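You operate a simulated robot arm through the tools that you are given. There is no shell and no other tool. Be economical: measure what you need, move in short steps, check, and stop when the job is done.

Carry out the task below with a simulated robot arm. There is one attempt and no reset: what you move stays moved.

Task
Dose one portion of shallots and two of garlic into the tub under the hopper.
Fine: nothing spilt; the tub ends standing in the grey tray, the hopper's tray pushed in, its black knob at 0.

It is judged by the outcome, as a careful person would: the job done as asked, and still so three seconds after it is handed in. It fails if anything else is knocked over, pushed out of place, dropped, spilled or broken.

Robot
A 7-joint arm with a two-finger parallel gripper, fixed in place. Base frame: the origin is at the foot of the arm, x ahead of it, y to its left, z up; the work surface is at about z = 0. Lengths are in mm, angles in degrees, forces in N, time in s.
With the tool pointing down near the work surface it reaches from about 240 to 620 mm from the base axis. Its first joint turns from -66.0 to 66.0 degrees. Payload 2.6 kg.
The tool frame sits at the grasp point between the pads (the TCP): z along the fingers, y along the line on which they close. The tips reach 30 mm beyond it. Largest opening 94 mm; finger width 28, thickness 10; the body of the gripper, 50 by 96 mm, starts 55 mm behind the TCP.
Orientation is that of the tool frame in the base frame, as [roll, pitch, yaw] about the fixed x, y, z axes, in that order (R = Rz(yaw) Ry(pitch) Rx(roll)). With the fingers straight down and closing along the base's y, the tool's x points along the base's -x, its y along +y and its z along -z.

Tools
- The arm moves only by the tool drive_tool. Its argument "plan" is one flat list of numbers, 7 for each row, row after row: the turn, a rotation vector about the tool's x, y, z in rad, then the shift along the tool's x, y, z in mm, then the opening in per cent of the stroke, from 0 (shut) to 100 (fully open). In form: [ax, ay, az, x, y, z, jaw, ax, ay, az, x, y, z, jaw, ...]. A call has 1 to 20 rows; each row is the pose to reach, as a shift and turn from the pose commanded when the call began, along the tool's axes at that moment. Rows are played at 5 a second. More than 50 mm and 8.6 degrees between two rows, or a gripper value outside its range, and nothing of the call is played. Where a pose cannot be reached the arm comes as near as it can. A force on the tool above 70 N (or 10 N above the force at the start of the call, whichever is more), or a blocked arm, ends the call early, and 0.2 s more pass. Each finger travels about 72 mm/s and halts on what it meets, pressing with about 20 N; the grip force reading is that of the motor and also rises with nothing between the fingers. The clock runs only during rows and for 0.2 s after the last one: add rows that repeat a pose to give the fingers time. It gives the time, the measured TCP pose, the force on the tool (base axes), the opening and the grip force at its end, in the units of the frame above (readings bear some noise), with the torque about the TCP (base axes, N m) and any sound that the robot's microphone picked up.
- Cameras (640 x 400 px; columns grow to the right, rows downward): "scene" is fixed at [25.2, 418.9, 581.8]; the picture's right is [-0.88, -0.48, 0.00], its down [-0.20, 0.36, -0.91] and it looks along [0.43, -0.80, -0.41] (base axes); focal length 370 px, centre (320, 200). "wrist" rides on the gripper at [76, 14, -102] in the tool frame; the picture's right is [-0.18, 0.98, 0.00], its down [-0.75, -0.14, -0.64] and it looks along [-0.63, -0.12, 0.77] (tool axes); focal length 243 px, centre (320, 200). There is no depth. A picture from a camera that has moved, and an enlarged one, comes with that camera's place and axes in the base frame and with its lens.
- grab_frame(camera): a new picture of that camera. The clock stands still meanwhile.
- zoom(camera, box): a new picture of the part [left, top, right, bottom] of that camera's present view, enlarged. The clock stands still meanwhile.
- hand_in(): hands the job in; it is judged then, once.

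Work in short steps. Places have to be worked out from the pictures, the camera data and where the tool is seen: move nearer, look again, correct. Check each grasp and each placing, and mend what went wrong. You have 120 turns and 84 pictures in all, those below and enlarged ones among them. Open the gripper and draw the arm clear of the work before you hand the job in, unless the task says otherwise; then end with one line.

The tools are called after "Call:" as a command line: name --argument value ..., lists and objects as JSON in quotes. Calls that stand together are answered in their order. drive_tool: Moves the arm, as the interface text tells. Its arguments: {"type":"object","properties":{"plan":{"type":"array","items":{"type":"number"}}},"required":["plan"]} The other tools are called the same way: grab_frame (camera) takes a picture; zoom (camera, box) takes an enlarged picture of a part of a camera's view; hand_in () hands the job in.

At the start:

```text
time_s: 0.0
position: [334.3, -132.8, 402.4]
tool_rot: [180.0, 0.0, 180.0]
ft_force: [-0.9, -0.2, 0.5]
wrist_torque: [-0.02, -0.02, 0.02]
width: 93.9
finger_force: 0.0
```

scene: 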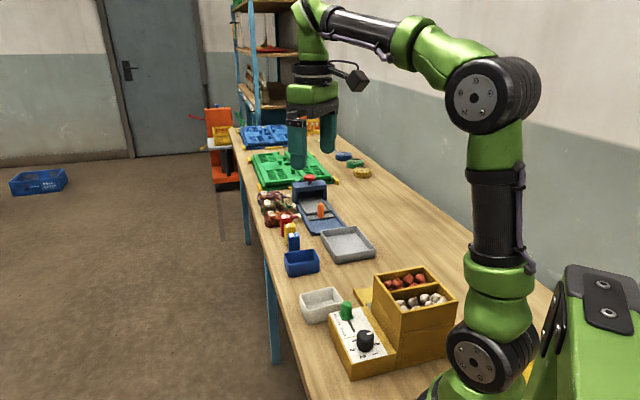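
wrist: 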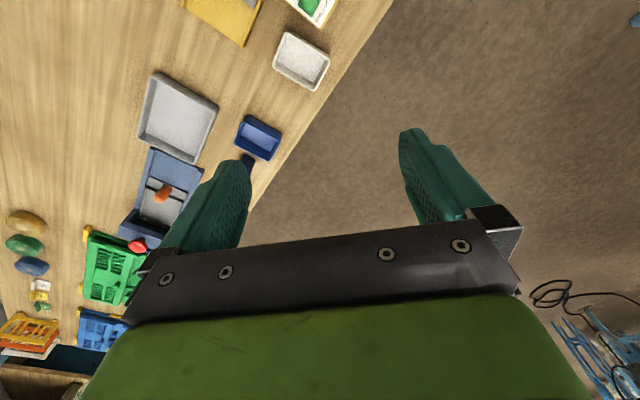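

I'll start by looking closely at the hopper and the trays.

Call:
zoom --camera "scene" --box '[280, 255, 480, 380]'

Call:
zoom --camera "scene" --box '[240, 160, 400, 280]'

```text
3.20 times, centred on (380, 318) of scene
camera zoom: at [25.2, 418.9, 581.8], right [-0.88, -0.48, 0.0], down [-0.2, 0.36, -0.91], along [0.43, -0.8, -0.41], focal length 1185 px, centre (128, -176)
```

zoom: 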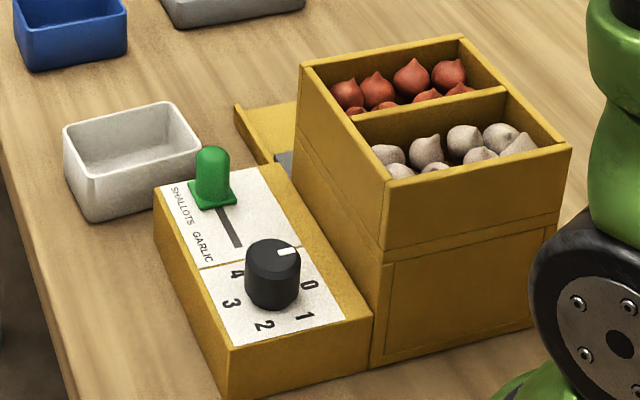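

```text
3.33 times, centred on (320, 220) of scene
camera zoom: at [25.2, 418.9, 581.8], right [-0.88, -0.48, 0.0], down [-0.2, 0.36, -0.91], along [0.43, -0.8, -0.41], focal length 1234 px, centre (320, 133)
```

zoom: 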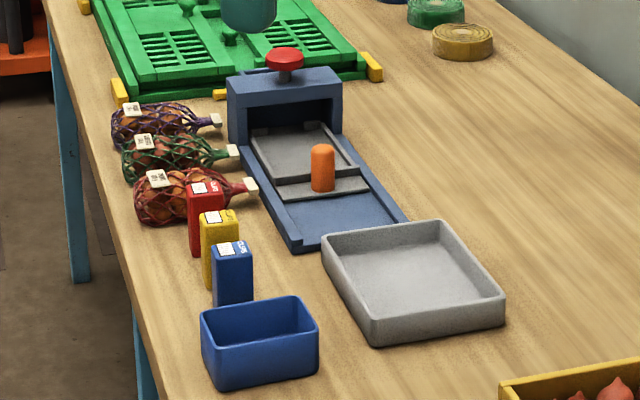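

The hopper sits near the base at about (180,-150), turned about 40°. Its panel faces (+x,+y). I'll turn the tool about 135° so the wrist camera looks at the hopper from its front.

Call:
drive_tool --plan '[0, 0, 0.147, 2, 7, -3, 100, 0, 0, 0.294, 4, 14, -6, 100, 0, 0, 0.441, 6, 21, -9, 100, 0, 0, 0.588, 8, 28, -12, 100, 0, 0, 0.735, 10, 35, -15, 100, 0, 0, 0.882, 12, 42, -18, 100, 0, 0, 1.029, 14, 49, -21, 100, 0, 0, 1.176, 16, 56, -24, 100, 0, 0, 1.323, 18, 63, -27, 100, 0, 0, 1.47, 20, 70, -30, 100, 0, 0, 1.617, 22, 77, -33, 100, 0, 0, 1.764, 24, 84, -36, 100, 0, 0, 1.911, 26, 91, -39, 100, 0, 0, 2.058, 28, 98, -42, 100, 0, 0, 2.205, 30, 105, -45, 100, 0, 0, 2.356, 34, 108, -48, 100]'

Call:
grab_frame --camera "wrist"

```text
refused: row 16 steps farther than a row can; nothing moved
```

```text
79 pictures are left
camera wrist: at [256.7, -118.6, 506.3], right [0.18, 0.98, 0.0], down [0.75, -0.14, 0.64], along [0.63, -0.12, -0.77], focal length 243 px, centre (320, 200)
```

wrist: 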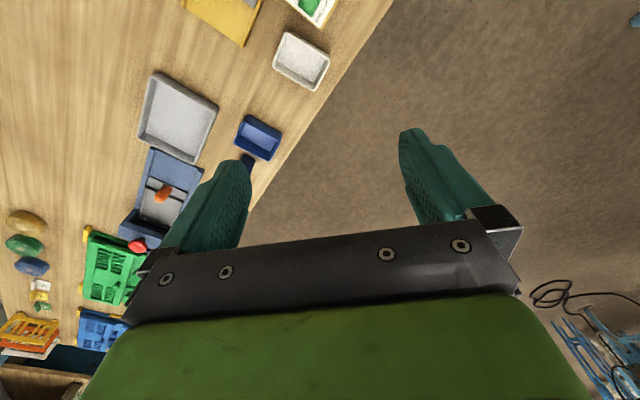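

The last row stepped too far, so I'm resending with the final step at 0.147.

Call:
drive_tool --plan '[0, 0, 0.147, 2, 7, -3, 100, 0, 0, 0.294, 4, 14, -6, 100, 0, 0, 0.441, 6, 21, -9, 100, 0, 0, 0.588, 8, 28, -12, 100, 0, 0, 0.735, 10, 35, -15, 100, 0, 0, 0.882, 12, 42, -18, 100, 0, 0, 1.029, 14, 49, -21, 100, 0, 0, 1.176, 16, 56, -24, 100, 0, 0, 1.323, 18, 63, -27, 100, 0, 0, 1.47, 20, 70, -30, 100, 0, 0, 1.617, 22, 77, -33, 100, 0, 0, 1.764, 24, 84, -36, 100, 0, 0, 1.911, 26, 91, -39, 100, 0, 0, 2.058, 28, 98, -42, 100, 0, 0, 2.205, 30, 105, -45, 100, 0, 0, 2.35, 34, 108, -48, 100]'

Call:
grab_frame --camera "wrist"

```text
time_s: 3.4
position: [299.1, -24.1, 452.0]
tool_rot: [-179.9, 0.0, 45.2]
ft_force: [0.7, 0.7, 0.1]
wrist_torque: [0.0, 0.01, 0.0]
width: 94.0
finger_force: 0.1
```

```text
78 pictures are left
camera wrist: at [362.0, 19.8, 555.1], right [0.57, -0.82, 0.0], down [-0.63, -0.44, 0.64], along [-0.53, -0.36, -0.77], focal length 243 px, centre (320, 200)
```

wrist: 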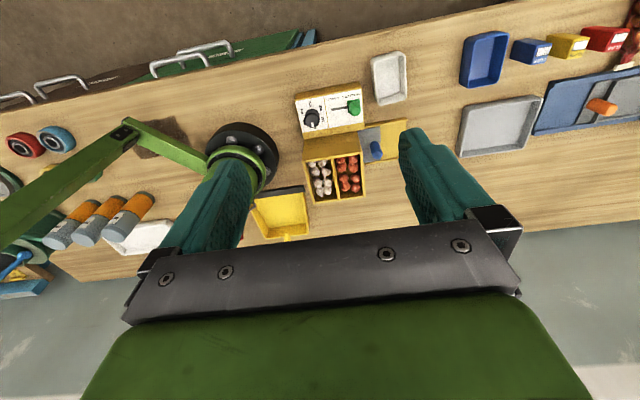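

The rotation worked and the hopper is now visible from above. I'll enlarge it.

Call:
zoom --camera "wrist" --box '[280, 40, 440, 220]'

Call:
zoom --camera "wrist" --box '[360, 10, 640, 170]'

```text
2.22 times, centred on (360, 130) of wrist
camera zoom: at [362.0, 19.8, 555.1], right [0.57, -0.82, 0.0], down [-0.63, -0.44, 0.64], along [-0.53, -0.36, -0.77], focal length 539 px, centre (231, 356)
```

zoom: 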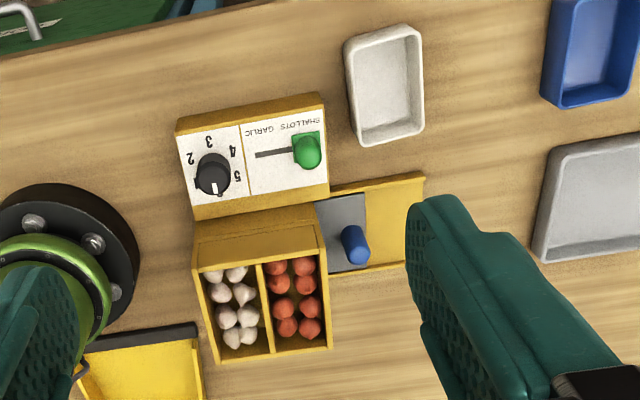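

```text
2.29 times, centred on (500, 90) of wrist
camera zoom: at [362.0, 19.8, 555.1], right [0.57, -0.82, 0.0], down [-0.63, -0.44, 0.64], along [-0.53, -0.36, -0.77], focal length 555 px, centre (-91, 451)
```

zoom: 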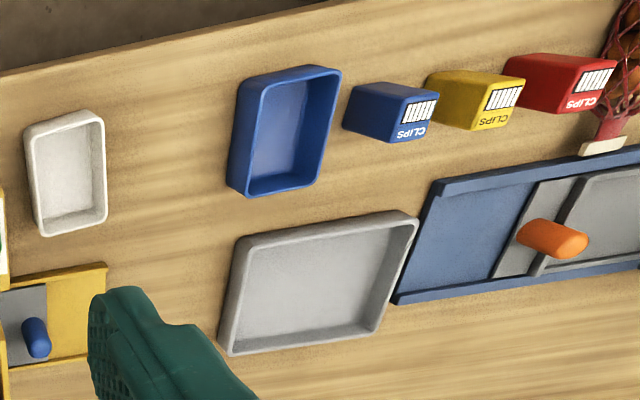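

The hopper has a pull-out tray (grey plate, blue peg) on yellow rails, a selector lever and a dose knob. I'll go lower to measure these parts.

Call:
drive_tool --plan '[0, 0, 0, -27, 3, 38, 100, 0, 0, 0, -54, 6, 76, 100, 0, 0, 0, -81, 10, 114, 100, 0, 0, 0, -108, 13, 152, 100]'

Call:
grab_frame --camera "wrist"

Call:
zoom --camera "wrist" --box '[200, 0, 440, 150]'

```text
time_s: 4.4
position: [232.6, -111.1, 294.8]
tool_rot: [180.0, -0.1, 45.4]
ft_force: [-0.2, 1.0, 0.1]
wrist_torque: [0.0, 0.0, -0.01]
width: 93.9
finger_force: 0.1
```

```text
75 pictures are left
camera wrist: at [295.6, -66.0, 399.6], right [0.57, -0.82, 0.0], down [-0.63, -0.44, 0.64], along [-0.53, -0.37, -0.77], focal length 243 px, centre (320, 200)
```

wrist: 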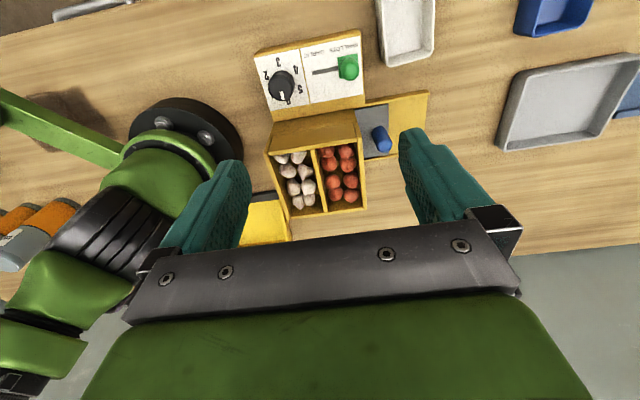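

```text
2.67 times, centred on (320, 75) of wrist
camera zoom: at [295.6, -66.0, 399.6], right [0.57, -0.82, 0.0], down [-0.63, -0.44, 0.64], along [-0.53, -0.37, -0.77], focal length 647 px, centre (320, 533)
```

zoom: 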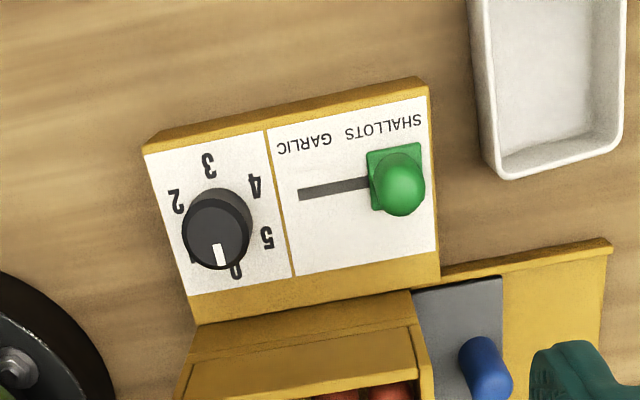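

The knob reads 0 and steps clockwise, 60° per portion. The tray slides out along about (0.74,-0.67), and its peg is near (208,-248). I'll go above the peg with the tool turned 87°, so the camera faces the hopper's side.

Call:
drive_tool --plan '[0, 0, 0.138, -10, 7, 0, 80, 0, 0, 0.276, -20, 14, 0, 80, 0, 0, 0.414, -30, 21, 0, 80, 0, 0, 0.552, -40, 28, 0, 80, 0, 0, 0.69, -50, 35, 0, 80, 0, 0, 0.828, -60, 42, 10, 80, 0, 0, 0.966, -70, 49, 20, 80, 0, 0, 1.104, -80, 56, 35, 80, 0, 0, 1.242, -90, 63, 50, 80, 0, 0, 1.38, -100, 71, 65, 80, 0, 0, 1.52, -113, 79, 80, 80]'

Call:
grab_frame --camera "wrist"

Call:
grab_frame --camera "scene"

```text
time_s: 6.8
position: [210.6, -247.7, 218.7]
tool_rot: [-180.0, 0.0, -41.8]
ft_force: [-0.2, -0.5, -0.5]
wrist_torque: [-0.02, -0.01, 0.0]
width: 75.2
finger_force: 0.0
```

```text
73 pictures are left
camera wrist: at [256.3, -308.4, 321.8], right [-0.79, -0.61, 0.0], down [-0.47, 0.61, 0.64], along [-0.39, 0.51, -0.77], focal length 243 px, centre (320, 200)
```

wrist: 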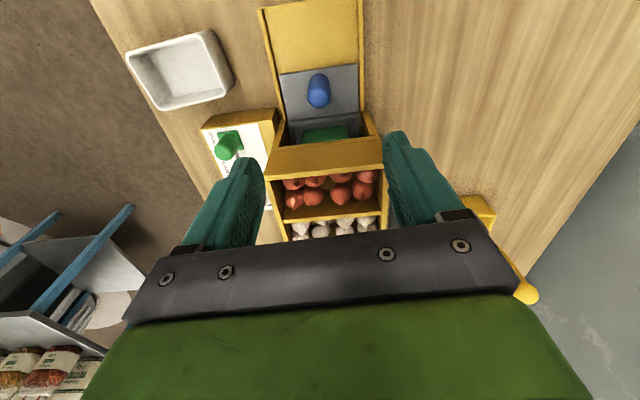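

```text
72 pictures are left
```

scene: 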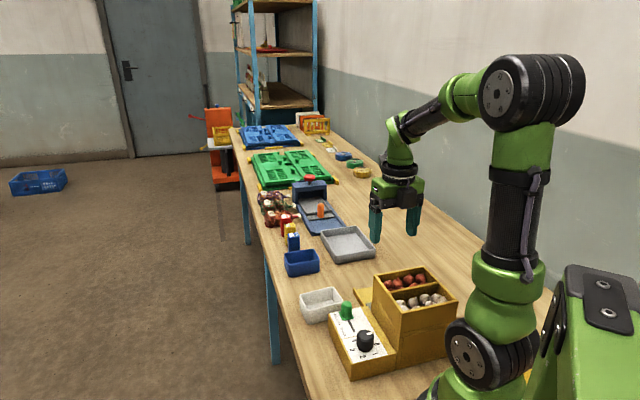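

Call:
zoom --camera "wrist" --box '[240, 0, 400, 160]'

```text
2.50 times, centred on (320, 80) of wrist
camera zoom: at [256.3, -308.4, 321.8], right [-0.79, -0.61, 0.0], down [-0.47, 0.61, 0.64], along [-0.39, 0.51, -0.77], focal length 606 px, centre (320, 500)
```

zoom: 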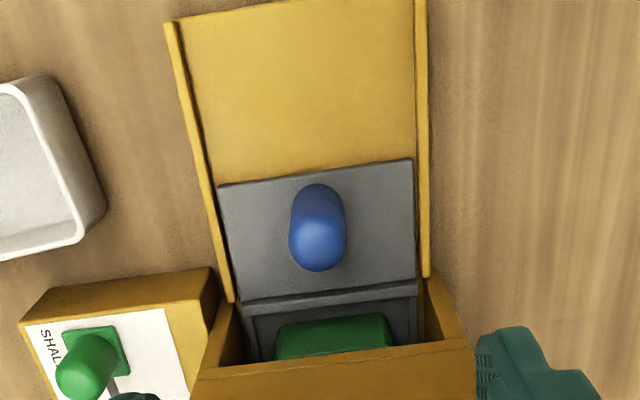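

A green tub already sits on the tray under the hopper and the selector is at SHALLOTS, so I can dose now. I'll move above the knob at about (194,-76) with yaw 60, keeping height.

Call:
drive_tool --plan '[0, 0, -0.137, -9.8, -9, 0, 55, 0, 0, -0.274, -19.6, -18, 0, 55, 0, 0, -0.411, -29.4, -27, 0, 55, 0, 0, -0.548, -39.2, -36, 0, 55, 0, 0, -0.685, -49, -45, 0, 55, 0, 0, -0.822, -58.8, -54.2, 0, 55, 0, 0, -0.959, -68.6, -63.3, 0, 55, 0, 0, -1.096, -78.4, -72.3, 0, 55, 0, 0, -1.233, -88.2, -81.4, 0, 55, 0, 0, -1.37, -98, -90.4, 0, 55, 0, 0, -1.507, -107.8, -99.4, 20, 55, 0, 0, -1.644, -117.6, -108.5, 40, 55, 0, 0, -1.78, -127, -117.5, 60, 55]'

Call:
grab_frame --camera "wrist"

Call:
zoom --camera "scene" --box '[300, 240, 480, 390]'

```text
time_s: 9.6
position: [195.8, -73.0, 157.9]
tool_rot: [180.0, 0.0, 60.3]
ft_force: [0.5, 0.1, 0.7]
wrist_torque: [-0.01, 0.01, -0.03]
width: 51.6
finger_force: 0.0
```

```text
70 pictures are left
camera wrist: at [243.4, -14.8, 261.6], right [0.76, -0.65, 0.0], down [-0.49, -0.59, 0.64], along [-0.41, -0.49, -0.77], focal length 243 px, centre (320, 200)
```

wrist: 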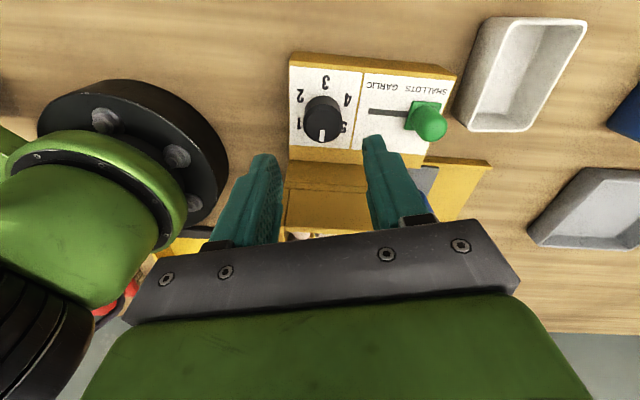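

```text
2.67 times, centred on (390, 315) of scene
camera zoom: at [25.2, 418.9, 581.8], right [-0.88, -0.48, 0.0], down [-0.2, 0.36, -0.91], along [0.43, -0.8, -0.41], focal length 987 px, centre (133, -107)
```

zoom: 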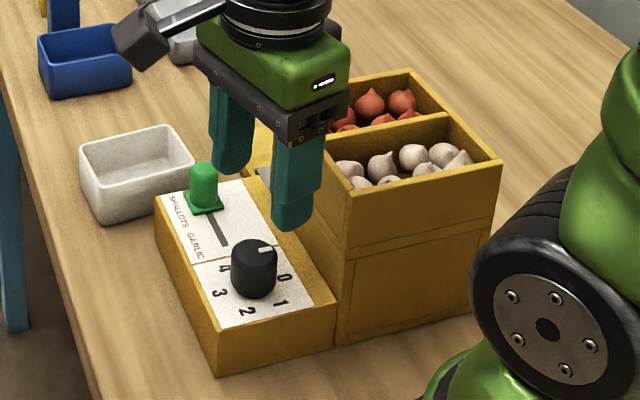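

The TCP is nearly over the knob. I'll zoom for an exact centre.

Call:
zoom --camera "wrist" --box '[280, 40, 380, 160]'

```text
3.33 times, centred on (330, 100) of wrist
camera zoom: at [243.4, -14.8, 261.6], right [0.76, -0.65, 0.0], down [-0.49, -0.59, 0.64], along [-0.41, -0.49, -0.77], focal length 809 px, centre (287, 533)
```

zoom: 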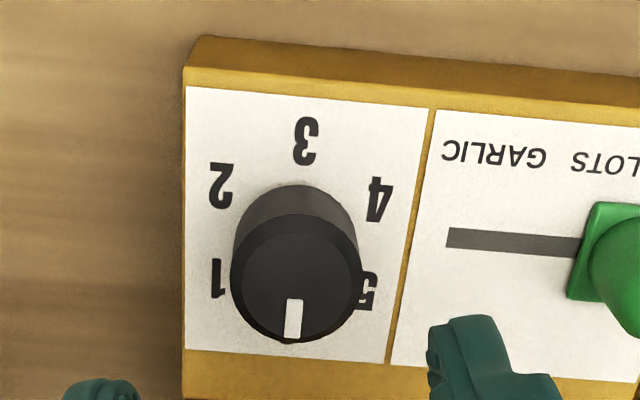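

The knob is at about (195,-76) with its top near z 73. I'll centre, descend to TCP z≈86 and grip it.

Call:
drive_tool --plan '[0, 0, 0, -2.6, 0.8, 20, 55, 0, 0, 0, -2.6, 0.8, 45, 55, 0, 0, 0, -2.6, 0.8, 65, 55, 0, 0, 0, -2.6, 0.8, 71, 55, 0, 0, 0, -2.6, 0.8, 71, 55]'

Call:
grab_frame --camera "wrist"

```text
time_s: 10.8
position: [203.4, -81.2, 91.1]
tool_rot: [-180.0, 0.1, 60.3]
ft_force: [0.9, 0.5, 1.0]
wrist_torque: [-0.02, 0.02, -0.02]
width: 51.8
finger_force: 0.1
out of reach, approached as far as the arm can: row 3, 4, 5
```

```text
67 pictures are left
camera wrist: at [251.2, -21.6, 194.9], right [0.76, -0.65, 0.0], down [-0.5, -0.58, 0.64], along [-0.42, -0.49, -0.77], focal length 243 px, centre (320, 200)
```

wrist: 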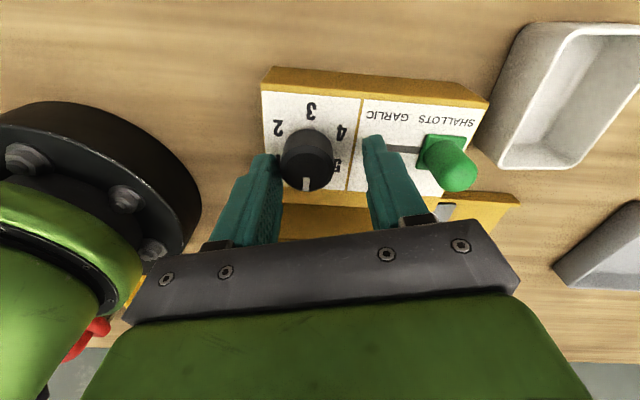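

The straight-down reach ends at radius 219. I'll back up 20 mm and tilt the fingers about 7° toward the base to gain reach.

Call:
drive_tool --plan '[0, 0, 0, 0, 0, -10, 55, 0, 0, 0, 0, 0, -25, 55, 0.06, -0.009, 0, 0, 0, -25, 55, 0.119, -0.0175, 0, 0, 0, -25, 55, 0.119, -0.0175, 0, 0, 0, -25, 55]'

Call:
zoom --camera "wrist" --box '[240, 40, 400, 200]'

```text
time_s: 12.0
position: [203.3, -81.2, 116.5]
tool_rot: [-173.2, 1.0, 60.4]
ft_force: [-0.5, -0.4, 0.1]
wrist_torque: [0.02, 0.02, -0.03]
width: 51.8
finger_force: 0.1
```

```text
2.50 times, centred on (320, 120) of wrist
camera zoom: at [262.7, -26.1, 216.0], right [0.76, -0.64, -0.11], down [-0.42, -0.61, 0.67], along [-0.5, -0.46, -0.74], focal length 606 px, centre (320, 400)
```

zoom: 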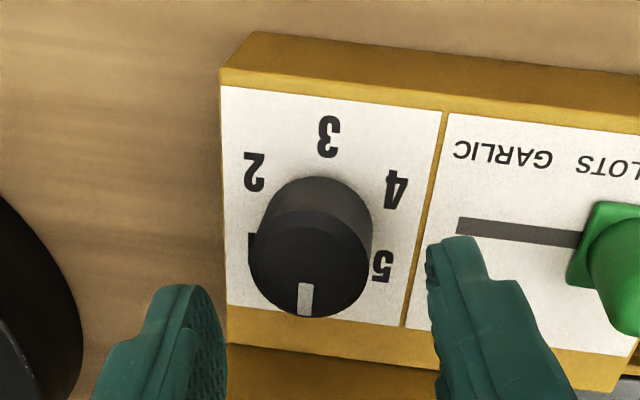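

Tilted pose reached at (203,-81,116). I'll shift onto the knob and descend to z≈89.

Call:
drive_tool --plan '[0, 0, 0, 1.7, -7, 0, 55, 0, 0, 0, 1.7, -6, 10, 55, 0, 0, 0, 1.7, -5, 20, 55, 0, 0, 0, 1.7, -3.9, 28, 55, 0, 0, 0, 1.7, -3.9, 28, 55]'

Call:
grab_frame --camera "wrist"

Call:
zoom --camera "scene" --box '[300, 270, 420, 380]'

```text
time_s: 13.2
position: [196.4, -76.6, 89.7]
tool_rot: [-173.1, 1.0, 60.4]
ft_force: [0.5, -0.2, 0.4]
wrist_torque: [0.0, 0.01, -0.01]
width: 51.8
finger_force: 0.1
```

```text
65 pictures are left
camera wrist: at [256.5, -21.7, 189.1], right [0.76, -0.64, -0.11], down [-0.42, -0.61, 0.67], along [-0.5, -0.46, -0.74], focal length 243 px, centre (320, 200)
```

wrist: 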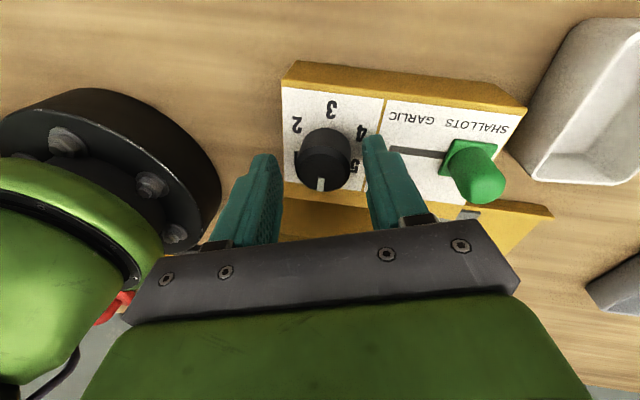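

```text
3.64 times, centred on (360, 325) of scene
camera zoom: at [25.2, 418.9, 581.8], right [-0.88, -0.48, 0.0], down [-0.2, 0.36, -0.91], along [0.43, -0.8, -0.41], focal length 1346 px, centre (174, -254)
```

zoom: 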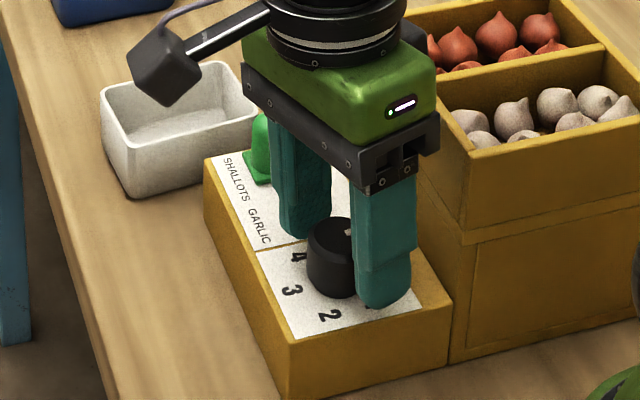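

The fingers straddle the knob, so I'll close.

Call:
drive_tool --plan '[0, 0, 0, 0, 0, 0, 40, 0, 0, 0, 0, 0, 0, 25, 0, 0, 0, 0, 0, 0, 25]'

Call:
zoom --camera "wrist" --box '[240, 40, 420, 220]'

```text
time_s: 14.0
position: [198.4, -77.9, 89.2]
tool_rot: [-173.6, 1.0, 60.5]
ft_force: [19.0, -8.5, -14.3]
wrist_torque: [-0.52, -0.74, -0.04]
width: 33.3
finger_force: 45.3
```

```text
2.22 times, centred on (330, 130) of wrist
camera zoom: at [257.7, -22.2, 189.9], right [0.76, -0.64, -0.11], down [-0.43, -0.61, 0.67], along [-0.49, -0.46, -0.74], focal length 539 px, centre (298, 356)
```

zoom: 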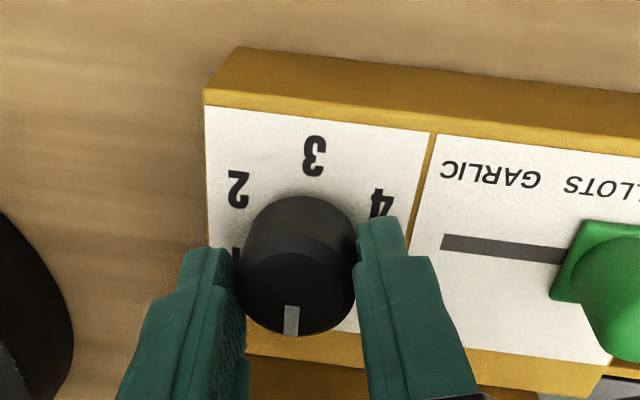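

Gripped (33 mm) with some side load. I'll relieve it by about 2.5 mm along the closing axis, then turn clockwise one step (60°).

Call:
drive_tool --plan '[0, 0, 0, 0, 2.5, 0, 25, 0, 0, 0.13, 0, 2.5, 0, 25, 0, 0, 0.26, 0, 2.5, 0, 25, 0, 0, 0.39, 0, 2.5, 0, 25, 0, 0, 0.52, 0, 2.5, 0, 25, 0, 0, 0.65, 0, 2.5, 0, 25, 0, 0, 0.78, 0, 2.5, 0, 25, 0, 0, 0.91, 0, 2.5, 0, 25, 0, 0, 1.04, 0, 2.5, 0, 25, 0, 0, 1.047, 0, 2.5, 0, 25]'

Call:
grab_frame --camera "wrist"

Call:
zoom --camera "scene" --box '[300, 250, 480, 380]'

```text
time_s: 16.2
position: [197.7, -77.0, 87.2]
tool_rot: [-177.4, 6.5, 0.4]
ft_force: [7.4, 21.7, -12.1]
wrist_torque: [-0.47, -0.1, -0.06]
width: 31.8
finger_force: 45.0
```

```text
62 pictures are left
camera wrist: at [284.2, -95.1, 181.4], right [-0.18, -0.98, -0.02], down [-0.68, 0.11, 0.73], along [-0.71, 0.15, -0.68], focal length 243 px, centre (320, 200)
```

wrist: 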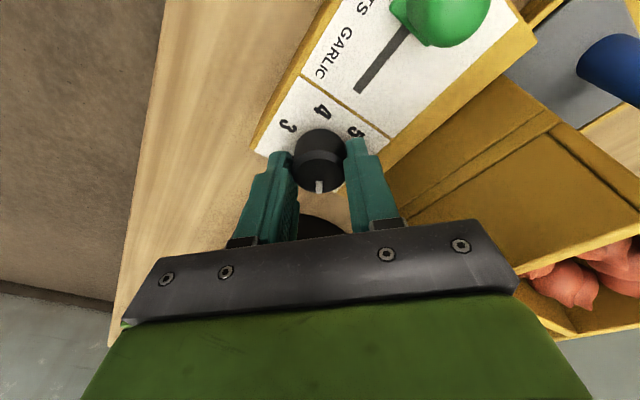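

```text
3.08 times, centred on (390, 315) of scene
camera zoom: at [25.3, 418.9, 581.8], right [-0.88, -0.48, 0.0], down [-0.2, 0.36, -0.91], along [0.43, -0.8, -0.41], focal length 1139 px, centre (105, -154)
```

zoom: 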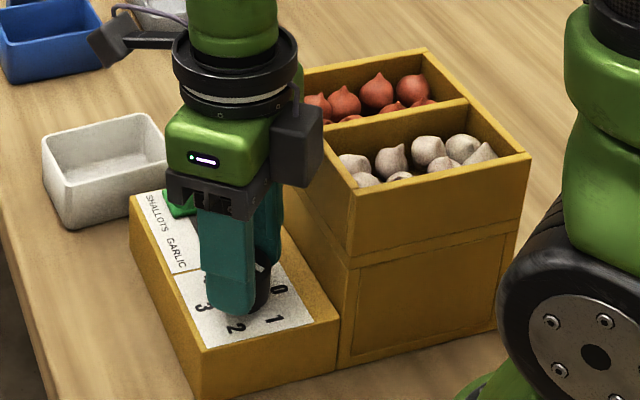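

The knob turned with the gripper and now reads about 1, with no sound so far. I'll turn it back to 0, listening for anything.

Call:
drive_tool --plan '[0, 0, 0, 0, 0, 0, 25, 0, 0, 0, 0, 0, 0, 25, 0, 0, 0, 0, 0, 0, 25, 0, 0, 0, 0, 0, 0, 25, 0, 0, 0, 0, 0, 0, 25]'

Call:
zoom --camera "wrist" --box '[240, 80, 420, 220]'

```text
time_s: 17.4
position: [198.4, -77.9, 87.6]
tool_rot: [-177.3, 6.5, 0.5]
ft_force: [11.0, 28.4, -35.9]
wrist_torque: [-0.52, -0.32, -0.09]
width: 32.2
finger_force: 44.8
```

```text
2.86 times, centred on (330, 150) of wrist
camera zoom: at [284.1, -95.4, 181.6], right [-0.18, -0.98, -0.03], down [-0.68, 0.11, 0.73], along [-0.71, 0.15, -0.68], focal length 693 px, centre (291, 343)
```

zoom: 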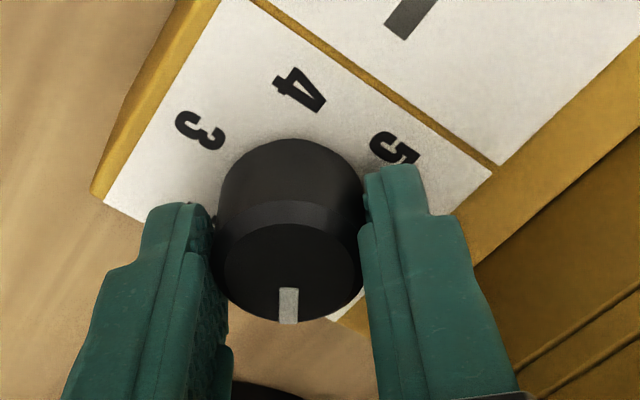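

The pointer is opposite 4, so the knob is at 1. No sound after another second, so I'm turning it back to 0.

Call:
drive_tool --plan '[0, 0, -0.13, 0, 0, 0, 25, 0, 0, -0.26, 0, 0, 0, 25, 0, 0, -0.39, 0, 0, 0, 25, 0, 0, -0.52, 0, 0, 0, 25, 0, 0, -0.65, 0, 0, 0, 25, 0, 0, -0.78, 0, 0, 0, 25, 0, 0, -0.91, 0, 0, 0, 25, 0, 0, -1.047, 0, 0, 0, 25, 0, 0, -1.047, 0, 0, 0, 25]'

Call:
zoom --camera "wrist" --box '[240, 40, 420, 220]'

```text
time_s: 19.4
position: [197.8, -79.2, 89.1]
tool_rot: [-173.2, 1.0, 60.4]
ft_force: [-15.6, 5.6, 5.4]
wrist_torque: [-0.75, 0.06, -0.2]
width: 33.4
finger_force: 45.3
```

```text
2.22 times, centred on (330, 130) of wrist
camera zoom: at [258.3, -23.5, 188.5], right [0.76, -0.64, -0.11], down [-0.42, -0.61, 0.67], along [-0.5, -0.46, -0.74], focal length 539 px, centre (298, 356)
```

zoom: 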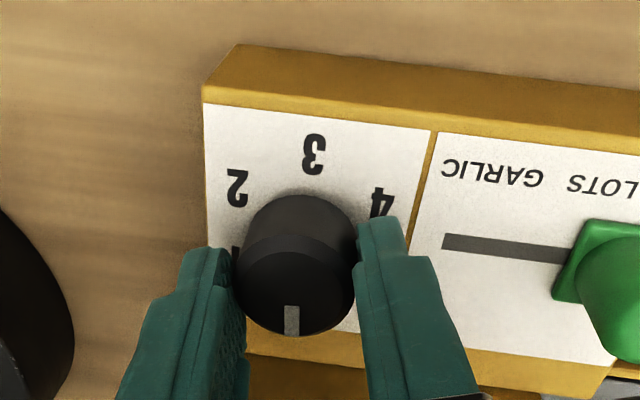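

Back at 0. I'll release, rise and untilt.

Call:
drive_tool --plan '[0, 0, 0, 0, 0, 0, 55, 0, 0, 0, 0, 0, 0, 55, 0, 0, 0, 0, 0, -30, 55, -0.06, 0.009, 0, 0, 0, -70, 55, -0.119, 0.0175, 0, 0, 0, -120, 55]'

Call:
zoom --camera "wrist" --box '[240, 20, 480, 200]'

```text
time_s: 20.6
position: [211.5, -82.4, 208.6]
tool_rot: [180.0, 0.0, 60.3]
ft_force: [-0.6, -0.4, 0.3]
wrist_torque: [-0.04, 0.02, 0.0]
width: 52.0
finger_force: 0.2
```

```text
2.22 times, centred on (360, 110) of wrist
camera zoom: at [259.7, -22.4, 312.4], right [0.76, -0.65, 0.0], down [-0.5, -0.58, 0.64], along [-0.41, -0.49, -0.77], focal length 539 px, centre (231, 400)
```

zoom: 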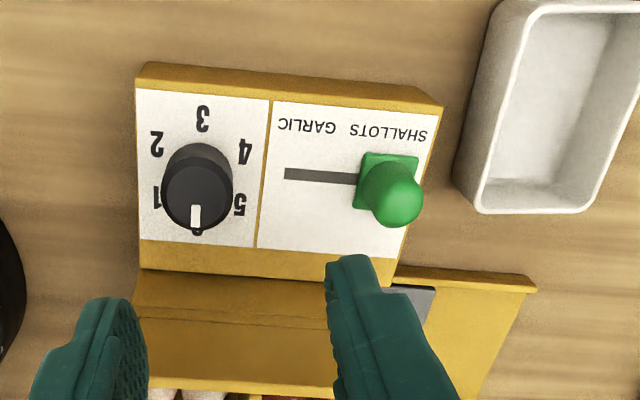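

The knob is at 0 with nothing visibly changed. Now the peg at about (208,-244), top z≈62: I'll move above it with yaw -42.

Call:
drive_tool --plan '[0, 0, 0.137, -11, 6.3, 0, 55, 0, 0, 0.274, -22, 12.5, 0, 55, 0, 0, 0.411, -33, 18.8, 0, 55, 0, 0, 0.548, -44, 25, 0, 55, 0, 0, 0.685, -55, 31.4, 0, 55, 0, 0, 0.822, -66, 37.6, 0, 55, 0, 0, 0.959, -77, 43.9, 0, 55, 0, 0, 1.096, -88, 50.2, 0, 55, 0, 0, 1.233, -99, 56.4, 0, 55, 0, 0, 1.37, -110, 62.7, 0, 55, 0, 0, 1.507, -121, 69, 10, 55, 0, 0, 1.644, -132, 75.2, 20, 55, 0, 0, 1.785, -143, 81.5, 40, 55]'

Call:
grab_frame --camera "wrist"

```text
time_s: 23.4
position: [213.6, -248.3, 167.9]
tool_rot: [-179.9, 0.1, -42.1]
ft_force: [0.1, 0.3, 0.0]
wrist_torque: [0.01, -0.02, -0.01]
width: 52.1
finger_force: 0.2
```

```text
57 pictures are left
camera wrist: at [257.6, -309.2, 270.6], right [-0.8, -0.61, 0.0], down [-0.46, 0.61, 0.64], along [-0.39, 0.51, -0.77], focal length 243 px, centre (320, 200)
```

wrist: 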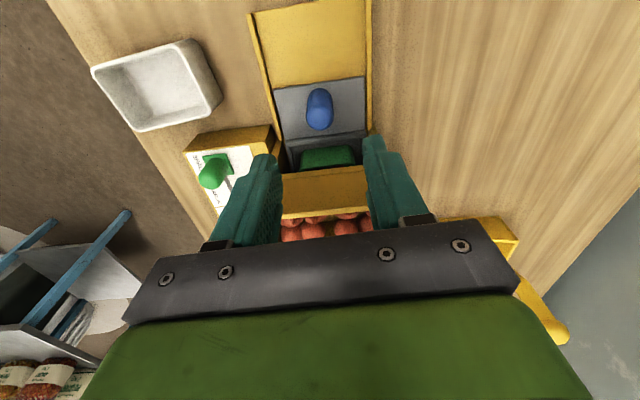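

The peg is centred between the fingers with a slight outward offset, as I wanted. I'll descend to z≈62.

Call:
drive_tool --plan '[0, 0, 0, 0, 1.5, 30, 55, 0, 0, 0, 0, 1.5, 60, 55, 0, 0, 0, 0, 1.5, 85, 55, 0, 0, 0, 0, 1.5, 106, 55]'

Call:
grab_frame --camera "wrist"

```text
time_s: 24.3
position: [212.0, -249.0, 77.7]
tool_rot: [-179.7, 0.0, -42.6]
ft_force: [-4.1, 5.1, 16.8]
wrist_torque: [0.0, 0.48, -0.16]
width: 51.6
finger_force: 0.1
stopped in row 4: the force on the tool passed its limit at 139 N (the readings are from after the stop); the commanded pose is now the measured one
```

```text
56 pictures are left
camera wrist: at [255.9, -311.0, 181.8], right [-0.8, -0.6, -0.01], down [-0.46, 0.61, 0.64], along [-0.38, 0.52, -0.77], focal length 243 px, centre (320, 200)
```

wrist: 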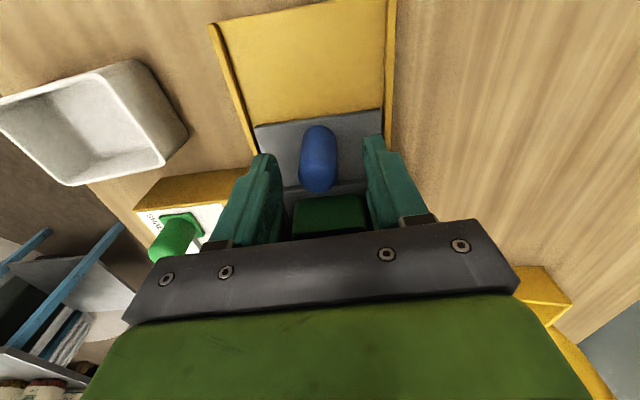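

The gripper body touched the hopper's overhanging top rim. I'll back up and check that the hopper hasn't moved.

Call:
drive_tool --plan '[0, 0, 0, 0, 0, -30, 55, 0, 0, 0, 0, 0, -60, 55]'

Call:
grab_frame --camera "scene"

Call:
zoom --camera "scene" --box '[280, 255, 480, 380]'

```text
time_s: 24.9
position: [211.9, -248.8, 138.0]
tool_rot: [-179.5, -0.1, -42.5]
ft_force: [-0.2, -0.2, 1.0]
wrist_torque: [-0.01, 0.03, 0.0]
width: 51.8
finger_force: 0.1
```

```text
55 pictures are left
```

scene: 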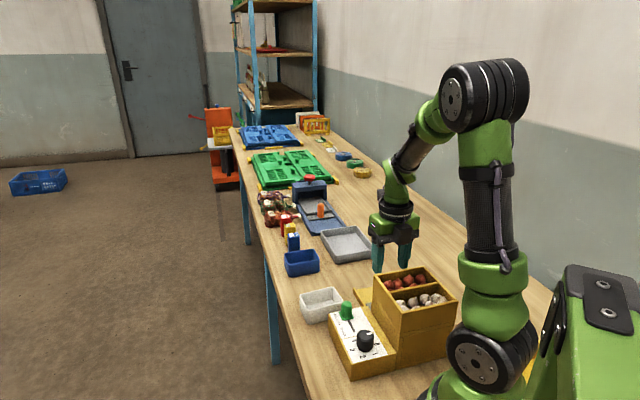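

```text
3.20 times, centred on (380, 318) of scene
camera zoom: at [25.2, 418.9, 581.8], right [-0.88, -0.48, 0.0], down [-0.2, 0.36, -0.91], along [0.43, -0.8, -0.41], focal length 1185 px, centre (128, -176)
```

zoom: 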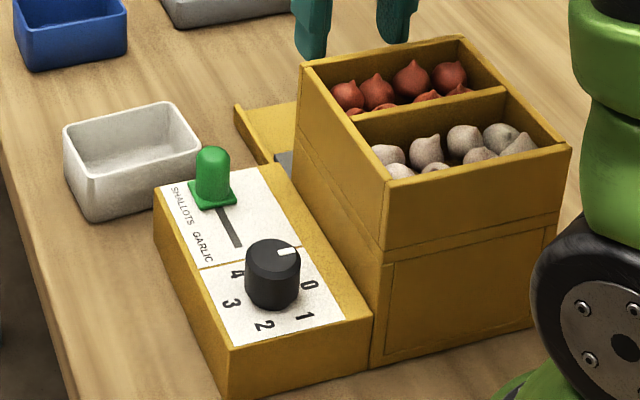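

The hopper is unmoved. I'll tilt 17° so the body leans away from it, then descend onto the peg.

Call:
drive_tool --plan '[0, -0.1, 0, 0, 0, 0, 55, 0, -0.2, 0, 0, 0, 0, 55, 0, -0.3, 0, 0, 0, 10, 55, 0, -0.3, 0, 0, 0.5, 35, 55, 0, -0.3, 0, 0, 0.5, 55, 55, 0, -0.3, 0, 0, 0.5, 70, 55, 0, -0.3, 0, 0, 0.5, 77, 55]'

Call:
grab_frame --camera "wrist"

```text
time_s: 26.5
position: [211.4, -249.7, 60.5]
tool_rot: [-179.6, 17.1, -42.3]
ft_force: [-0.7, 0.5, 0.0]
wrist_torque: [-0.02, 0.0, -0.02]
width: 51.9
finger_force: 0.0
```

```text
53 pictures are left
camera wrist: at [275.5, -329.4, 137.2], right [-0.79, -0.61, 0.05], down [-0.3, 0.46, 0.84], along [-0.53, 0.65, -0.55], focal length 243 px, centre (320, 200)
```

wrist: 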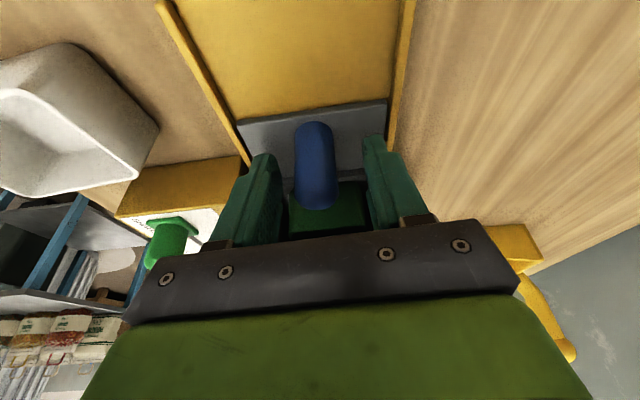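

Clear of the hopper with the peg between the pads. I'll grip it.

Call:
drive_tool --plan '[0, 0, 0, 0, 0, 0, 35, 0, 0, 0, 0, 0, 0, 12, 0, 0, 0, 0, 0, 0, 12]'

Call:
zoom --camera "wrist" --box '[220, 80, 420, 240]'

```text
time_s: 27.3
position: [212.1, -248.1, 60.3]
tool_rot: [-179.5, 17.0, -42.4]
ft_force: [15.1, 15.8, -0.2]
wrist_torque: [-0.74, 0.59, -0.26]
width: 23.6
finger_force: 44.9
```

```text
2.50 times, centred on (320, 160) of wrist
camera zoom: at [277.0, -328.1, 137.1], right [-0.79, -0.61, 0.04], down [-0.3, 0.46, 0.84], along [-0.53, 0.65, -0.55], focal length 606 px, centre (320, 300)
```

zoom: 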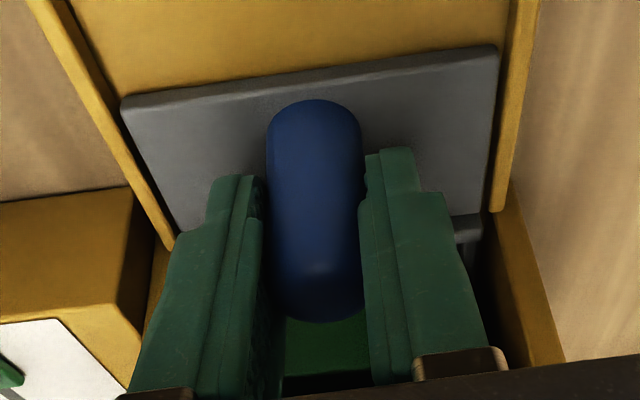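

Firm grip. I'll pull the tray outward 50 mm, slowly, along (0.74,-0.67).

Call:
drive_tool --plan '[0, 0, 0, 0, -1.8, 0, 12, 0, 0, 0, 6, -1.8, -1.9, 12, 0, 0, 0, 12, -1.8, -3.7, 12, 0, 0, 0, 18, -1.8, -5.6, 12, 0, 0, 0, 24, -1.8, -7.4, 12, 0, 0, 0, 30, -1.8, -9.3, 12, 0, 0, 0, 36, -1.8, -11.1, 12, 0, 0, 0, 42, -1.8, -13, 12, 0, 0, 0, 48, -1.8, -14.8, 12]'

Call:
grab_frame --camera "wrist"

```text
time_s: 29.3
position: [247.8, -282.9, 60.3]
tool_rot: [-179.9, 17.1, -42.5]
ft_force: [-7.3, -5.4, -5.9]
wrist_torque: [-0.05, 0.62, -0.06]
width: 23.6
finger_force: 44.9
```

```text
51 pictures are left
camera wrist: at [312.7, -362.8, 137.4], right [-0.79, -0.61, 0.05], down [-0.3, 0.46, 0.84], along [-0.53, 0.65, -0.55], focal length 243 px, centre (320, 200)
```

wrist: 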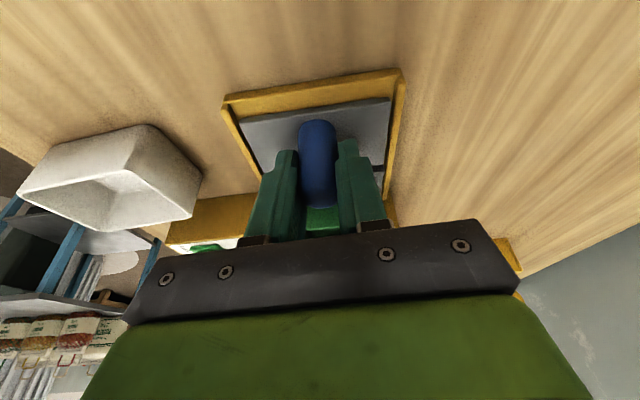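

The plate edge is close to the end stop, so I'll pull about 14 mm further.

Call:
drive_tool --plan '[0, 0, 0, 5, 0, -1.5, 12, 0, 0, 0, 9, 0, -2.8, 12, 0, 0, 0, 13, 0, -4, 12, 0, 0, 0, 13, 0, -4, 12]'

Call:
zoom --camera "scene" --box '[320, 200, 480, 330]'

Call:
zoom --camera "wrist" --box '[200, 60, 440, 240]'

```text
time_s: 30.3
position: [257.0, -292.7, 61.0]
tool_rot: [-179.9, 17.1, -42.4]
ft_force: [-19.6, -19.8, -17.7]
wrist_torque: [-0.07, -0.18, -0.14]
width: 23.2
finger_force: 45.1
```

```text
3.08 times, centred on (400, 265) of scene
camera zoom: at [25.3, 418.8, 581.9], right [-0.88, -0.48, 0.0], down [-0.2, 0.36, -0.91], along [0.43, -0.8, -0.41], focal length 1139 px, centre (74, 0)
```

zoom: 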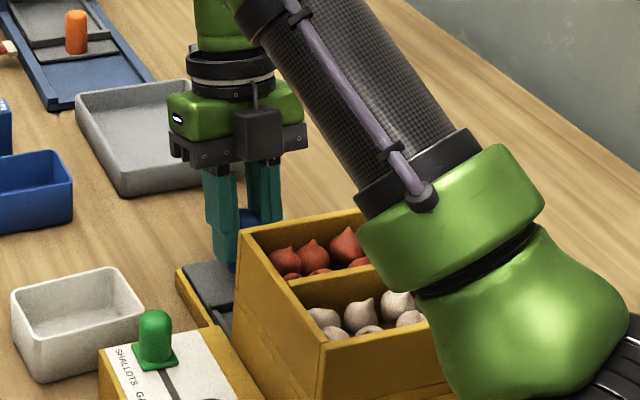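

```text
2.22 times, centred on (320, 150) of wrist
camera zoom: at [322.7, -372.2, 137.5], right [-0.79, -0.61, 0.05], down [-0.3, 0.46, 0.84], along [-0.53, 0.65, -0.55], focal length 539 px, centre (320, 311)
```

zoom: 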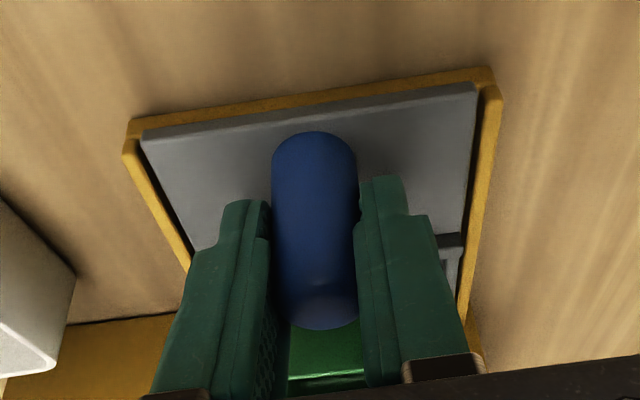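

The tray is at its stop. I'll release and retreat upward along the tool axis to look into the tub.

Call:
drive_tool --plan '[0, 0, 0, -3, -1, 1, 12, 0, 0, 0, -3, -1, 1, 30, 0, 0, 0, -3, -1, 1, 55, 0, 0, 0, -3, -1, -30, 55, 0, 0, 0, -3, -1, -70, 55, 0, 0, 0, -3, -1, -110, 55]'

Call:
grab_frame --camera "wrist"

```text
time_s: 31.7
position: [282.6, -311.4, 167.6]
tool_rot: [-179.6, 17.1, -42.5]
ft_force: [0.2, -0.5, 0.5]
wrist_torque: [-0.04, 0.0, 0.02]
width: 51.7
finger_force: 0.1
```

```text
48 pictures are left
camera wrist: at [346.4, -390.4, 245.0], right [-0.79, -0.61, 0.05], down [-0.3, 0.46, 0.84], along [-0.53, 0.65, -0.55], focal length 243 px, centre (320, 200)
```

wrist: 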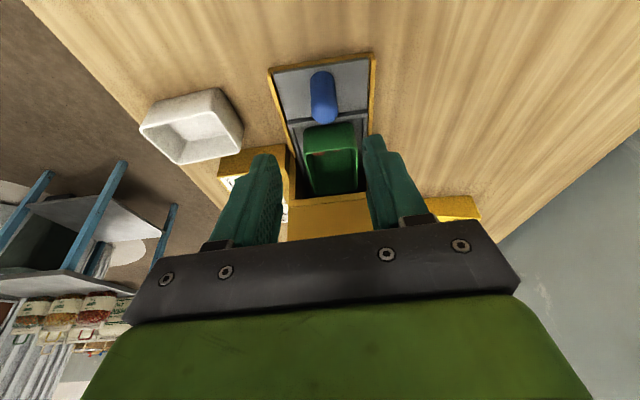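

Call:
zoom --camera "wrist" --box '[260, 60, 400, 210]'

```text
2.67 times, centred on (330, 135) of wrist
camera zoom: at [346.4, -390.4, 245.0], right [-0.79, -0.61, 0.05], down [-0.3, 0.46, 0.84], along [-0.53, 0.65, -0.55], focal length 647 px, centre (293, 373)
```

zoom: 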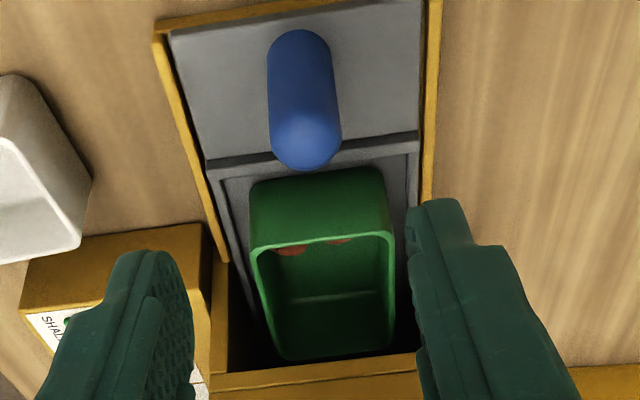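

Reddish pieces are visible in the tub, so the dose seems to have dropped. I'll look from more directly above.

Call:
drive_tool --plan '[0, 0, 0, 0, 0, -40, 55, 0, 0.1, 0, -32, 0, -45, 55, 0, 0.2, 0, -65, 0, -45, 55, 0, 0.3, 0, -97, 0, -34, 55, 0, 0.3, 0, -127, 0, -24, 55]'

Call:
zoom --camera "wrist" --box '[250, 0, 400, 150]'

```text
time_s: 32.9
position: [194.4, -234.6, 226.7]
tool_rot: [-179.7, -0.2, -42.5]
ft_force: [-0.5, -0.1, -0.1]
wrist_torque: [0.0, 0.0, -0.01]
width: 51.6
finger_force: 0.0
```

```text
2.67 times, centred on (325, 75) of wrist
camera zoom: at [239.9, -296.4, 330.9], right [-0.8, -0.6, -0.01], down [-0.46, 0.61, 0.64], along [-0.38, 0.52, -0.77], focal length 647 px, centre (307, 533)
```

zoom: 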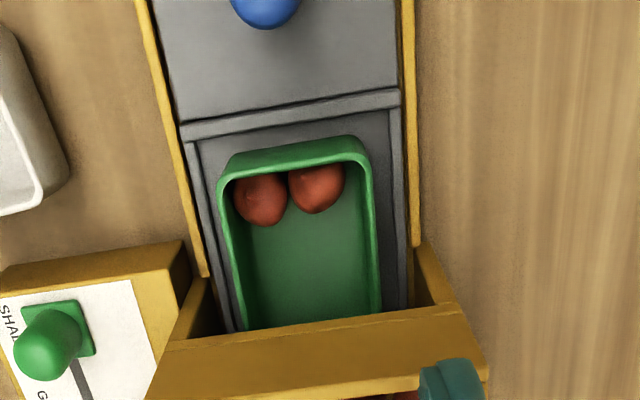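

Two shallots are in the tub; either that's one portion or the return turn also dosed. I'll settle it with the garlic by looking after the 0→1 turn alone. First I'll push the tray back in with closed fingers against the peg's outer side.

Call:
drive_tool --plan '[0, 0, 0, 29, 0, 0, 20, 0, 0, 0, 58, -1, 20, 0, 0, 0, 0, 87, -1.5, 50, 0, 0, 0, 0, 115.4, -1.7, 87, 0, 0, 0, 0, 115.4, -1.7, 125, 0, 0, 0, 0, 115.4, -1.7, 157, 0]'

Call:
grab_frame --camera "wrist"

```text
time_s: 34.3
position: [283.3, -310.8, 67.6]
tool_rot: [-179.6, -0.1, -42.6]
ft_force: [0.2, 0.1, -1.2]
wrist_torque: [0.01, 0.04, 0.0]
width: 0.0
finger_force: 20.4
```

```text
45 pictures are left
camera wrist: at [327.8, -372.2, 172.3], right [-0.8, -0.6, -0.01], down [-0.46, 0.61, 0.64], along [-0.38, 0.52, -0.77], focal length 243 px, centre (320, 200)
```

wrist: 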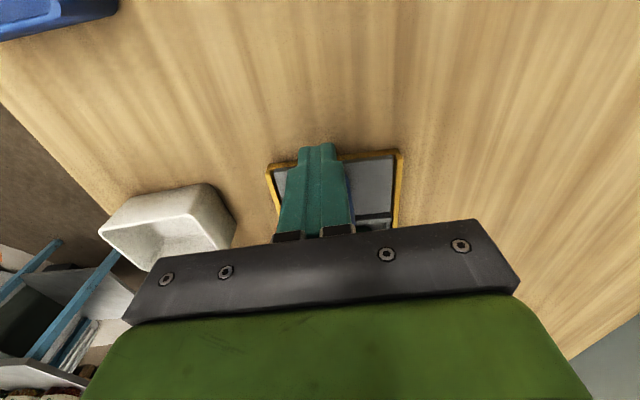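

The fingers are a few mm off the peg's centreline, so I'll shift 7 mm sideways and look.

Call:
drive_tool --plan '[0, 0, 0, 0, 7, 0, 0]'

Call:
zoom --camera "wrist" --box '[240, 120, 420, 250]'

```text
time_s: 34.7
position: [278.7, -314.8, 69.0]
tool_rot: [-179.5, -0.1, -42.5]
ft_force: [-1.1, 0.3, 0.2]
wrist_torque: [0.02, 0.0, 0.0]
width: 0.3
finger_force: 20.3
```

```text
3.08 times, centred on (330, 185) of wrist
camera zoom: at [323.3, -377.0, 172.5], right [-0.8, -0.6, -0.01], down [-0.46, 0.61, 0.64], along [-0.38, 0.52, -0.77], focal length 746 px, centre (289, 246)
```

zoom: 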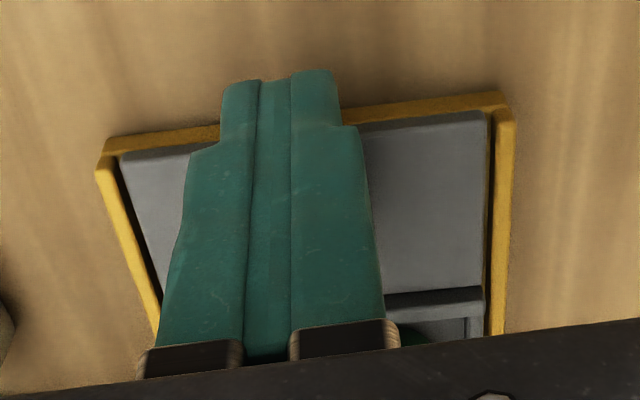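

Aligned with the peg. I'll push the tray in slowly.

Call:
drive_tool --plan '[0, 0, 0, -6, 0, 0, 0, 0, 0, 0, -12, 0, 0, 0, 0, 0, 0, -18, 0, 0, 0, 0, 0, 0, -24, 0, 0, 0, 0, 0, 0, -30, 0, 0, 0, 0, 0, 0, -36, 0, 0, 0, 0, 0, 0, -42, 0, 0, 0, 0, 0, 0, -48, 0, 0, 0, 0, 0, 0, -54, 0, 0, 0, 0, 0, 0, -60, 0, 0, 0, 0, 0, 0, -65, 0, 0, 0, 0, 0, 0, -69, 0, 0, 0, 0, 0, 0, -72, 0, 0, 0, 0, 0, 0, -74, 0, 0, 0]'

Call:
grab_frame --camera "wrist"

```text
time_s: 37.7
position: [225.7, -266.3, 69.8]
tool_rot: [-179.8, -0.3, -42.4]
ft_force: [5.7, -7.8, -4.1]
wrist_torque: [-0.04, -0.03, 0.0]
width: 0.2
finger_force: 19.9
```

```text
43 pictures are left
camera wrist: at [270.1, -328.6, 173.7], right [-0.8, -0.6, -0.01], down [-0.47, 0.61, 0.64], along [-0.38, 0.51, -0.77], focal length 243 px, centre (320, 200)
```

wrist: 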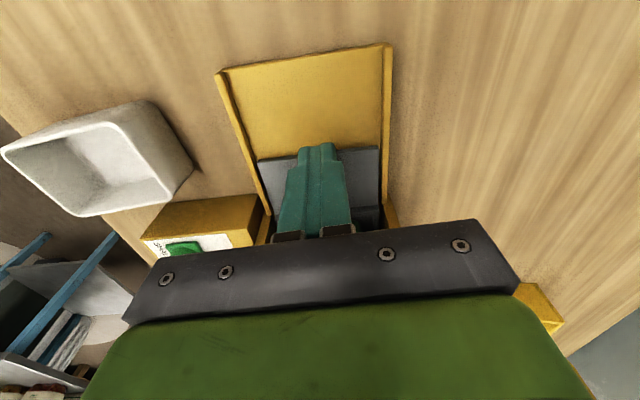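

Force is only about 10 N, so I'll push a little more until the stop is felt.

Call:
drive_tool --plan '[0, 0, 0, -2, 0, 0, 0, 0, 0, 0, -4, 0, 0, 0, 0, 0, 0, -6, 0, 0, 0]'

```text
time_s: 38.5
position: [225.6, -266.3, 72.3]
tool_rot: [180.0, -1.1, -42.1]
ft_force: [31.8, -45.6, -20.4]
wrist_torque: [-0.37, -0.4, 0.04]
width: 0.2
finger_force: 20.0
```

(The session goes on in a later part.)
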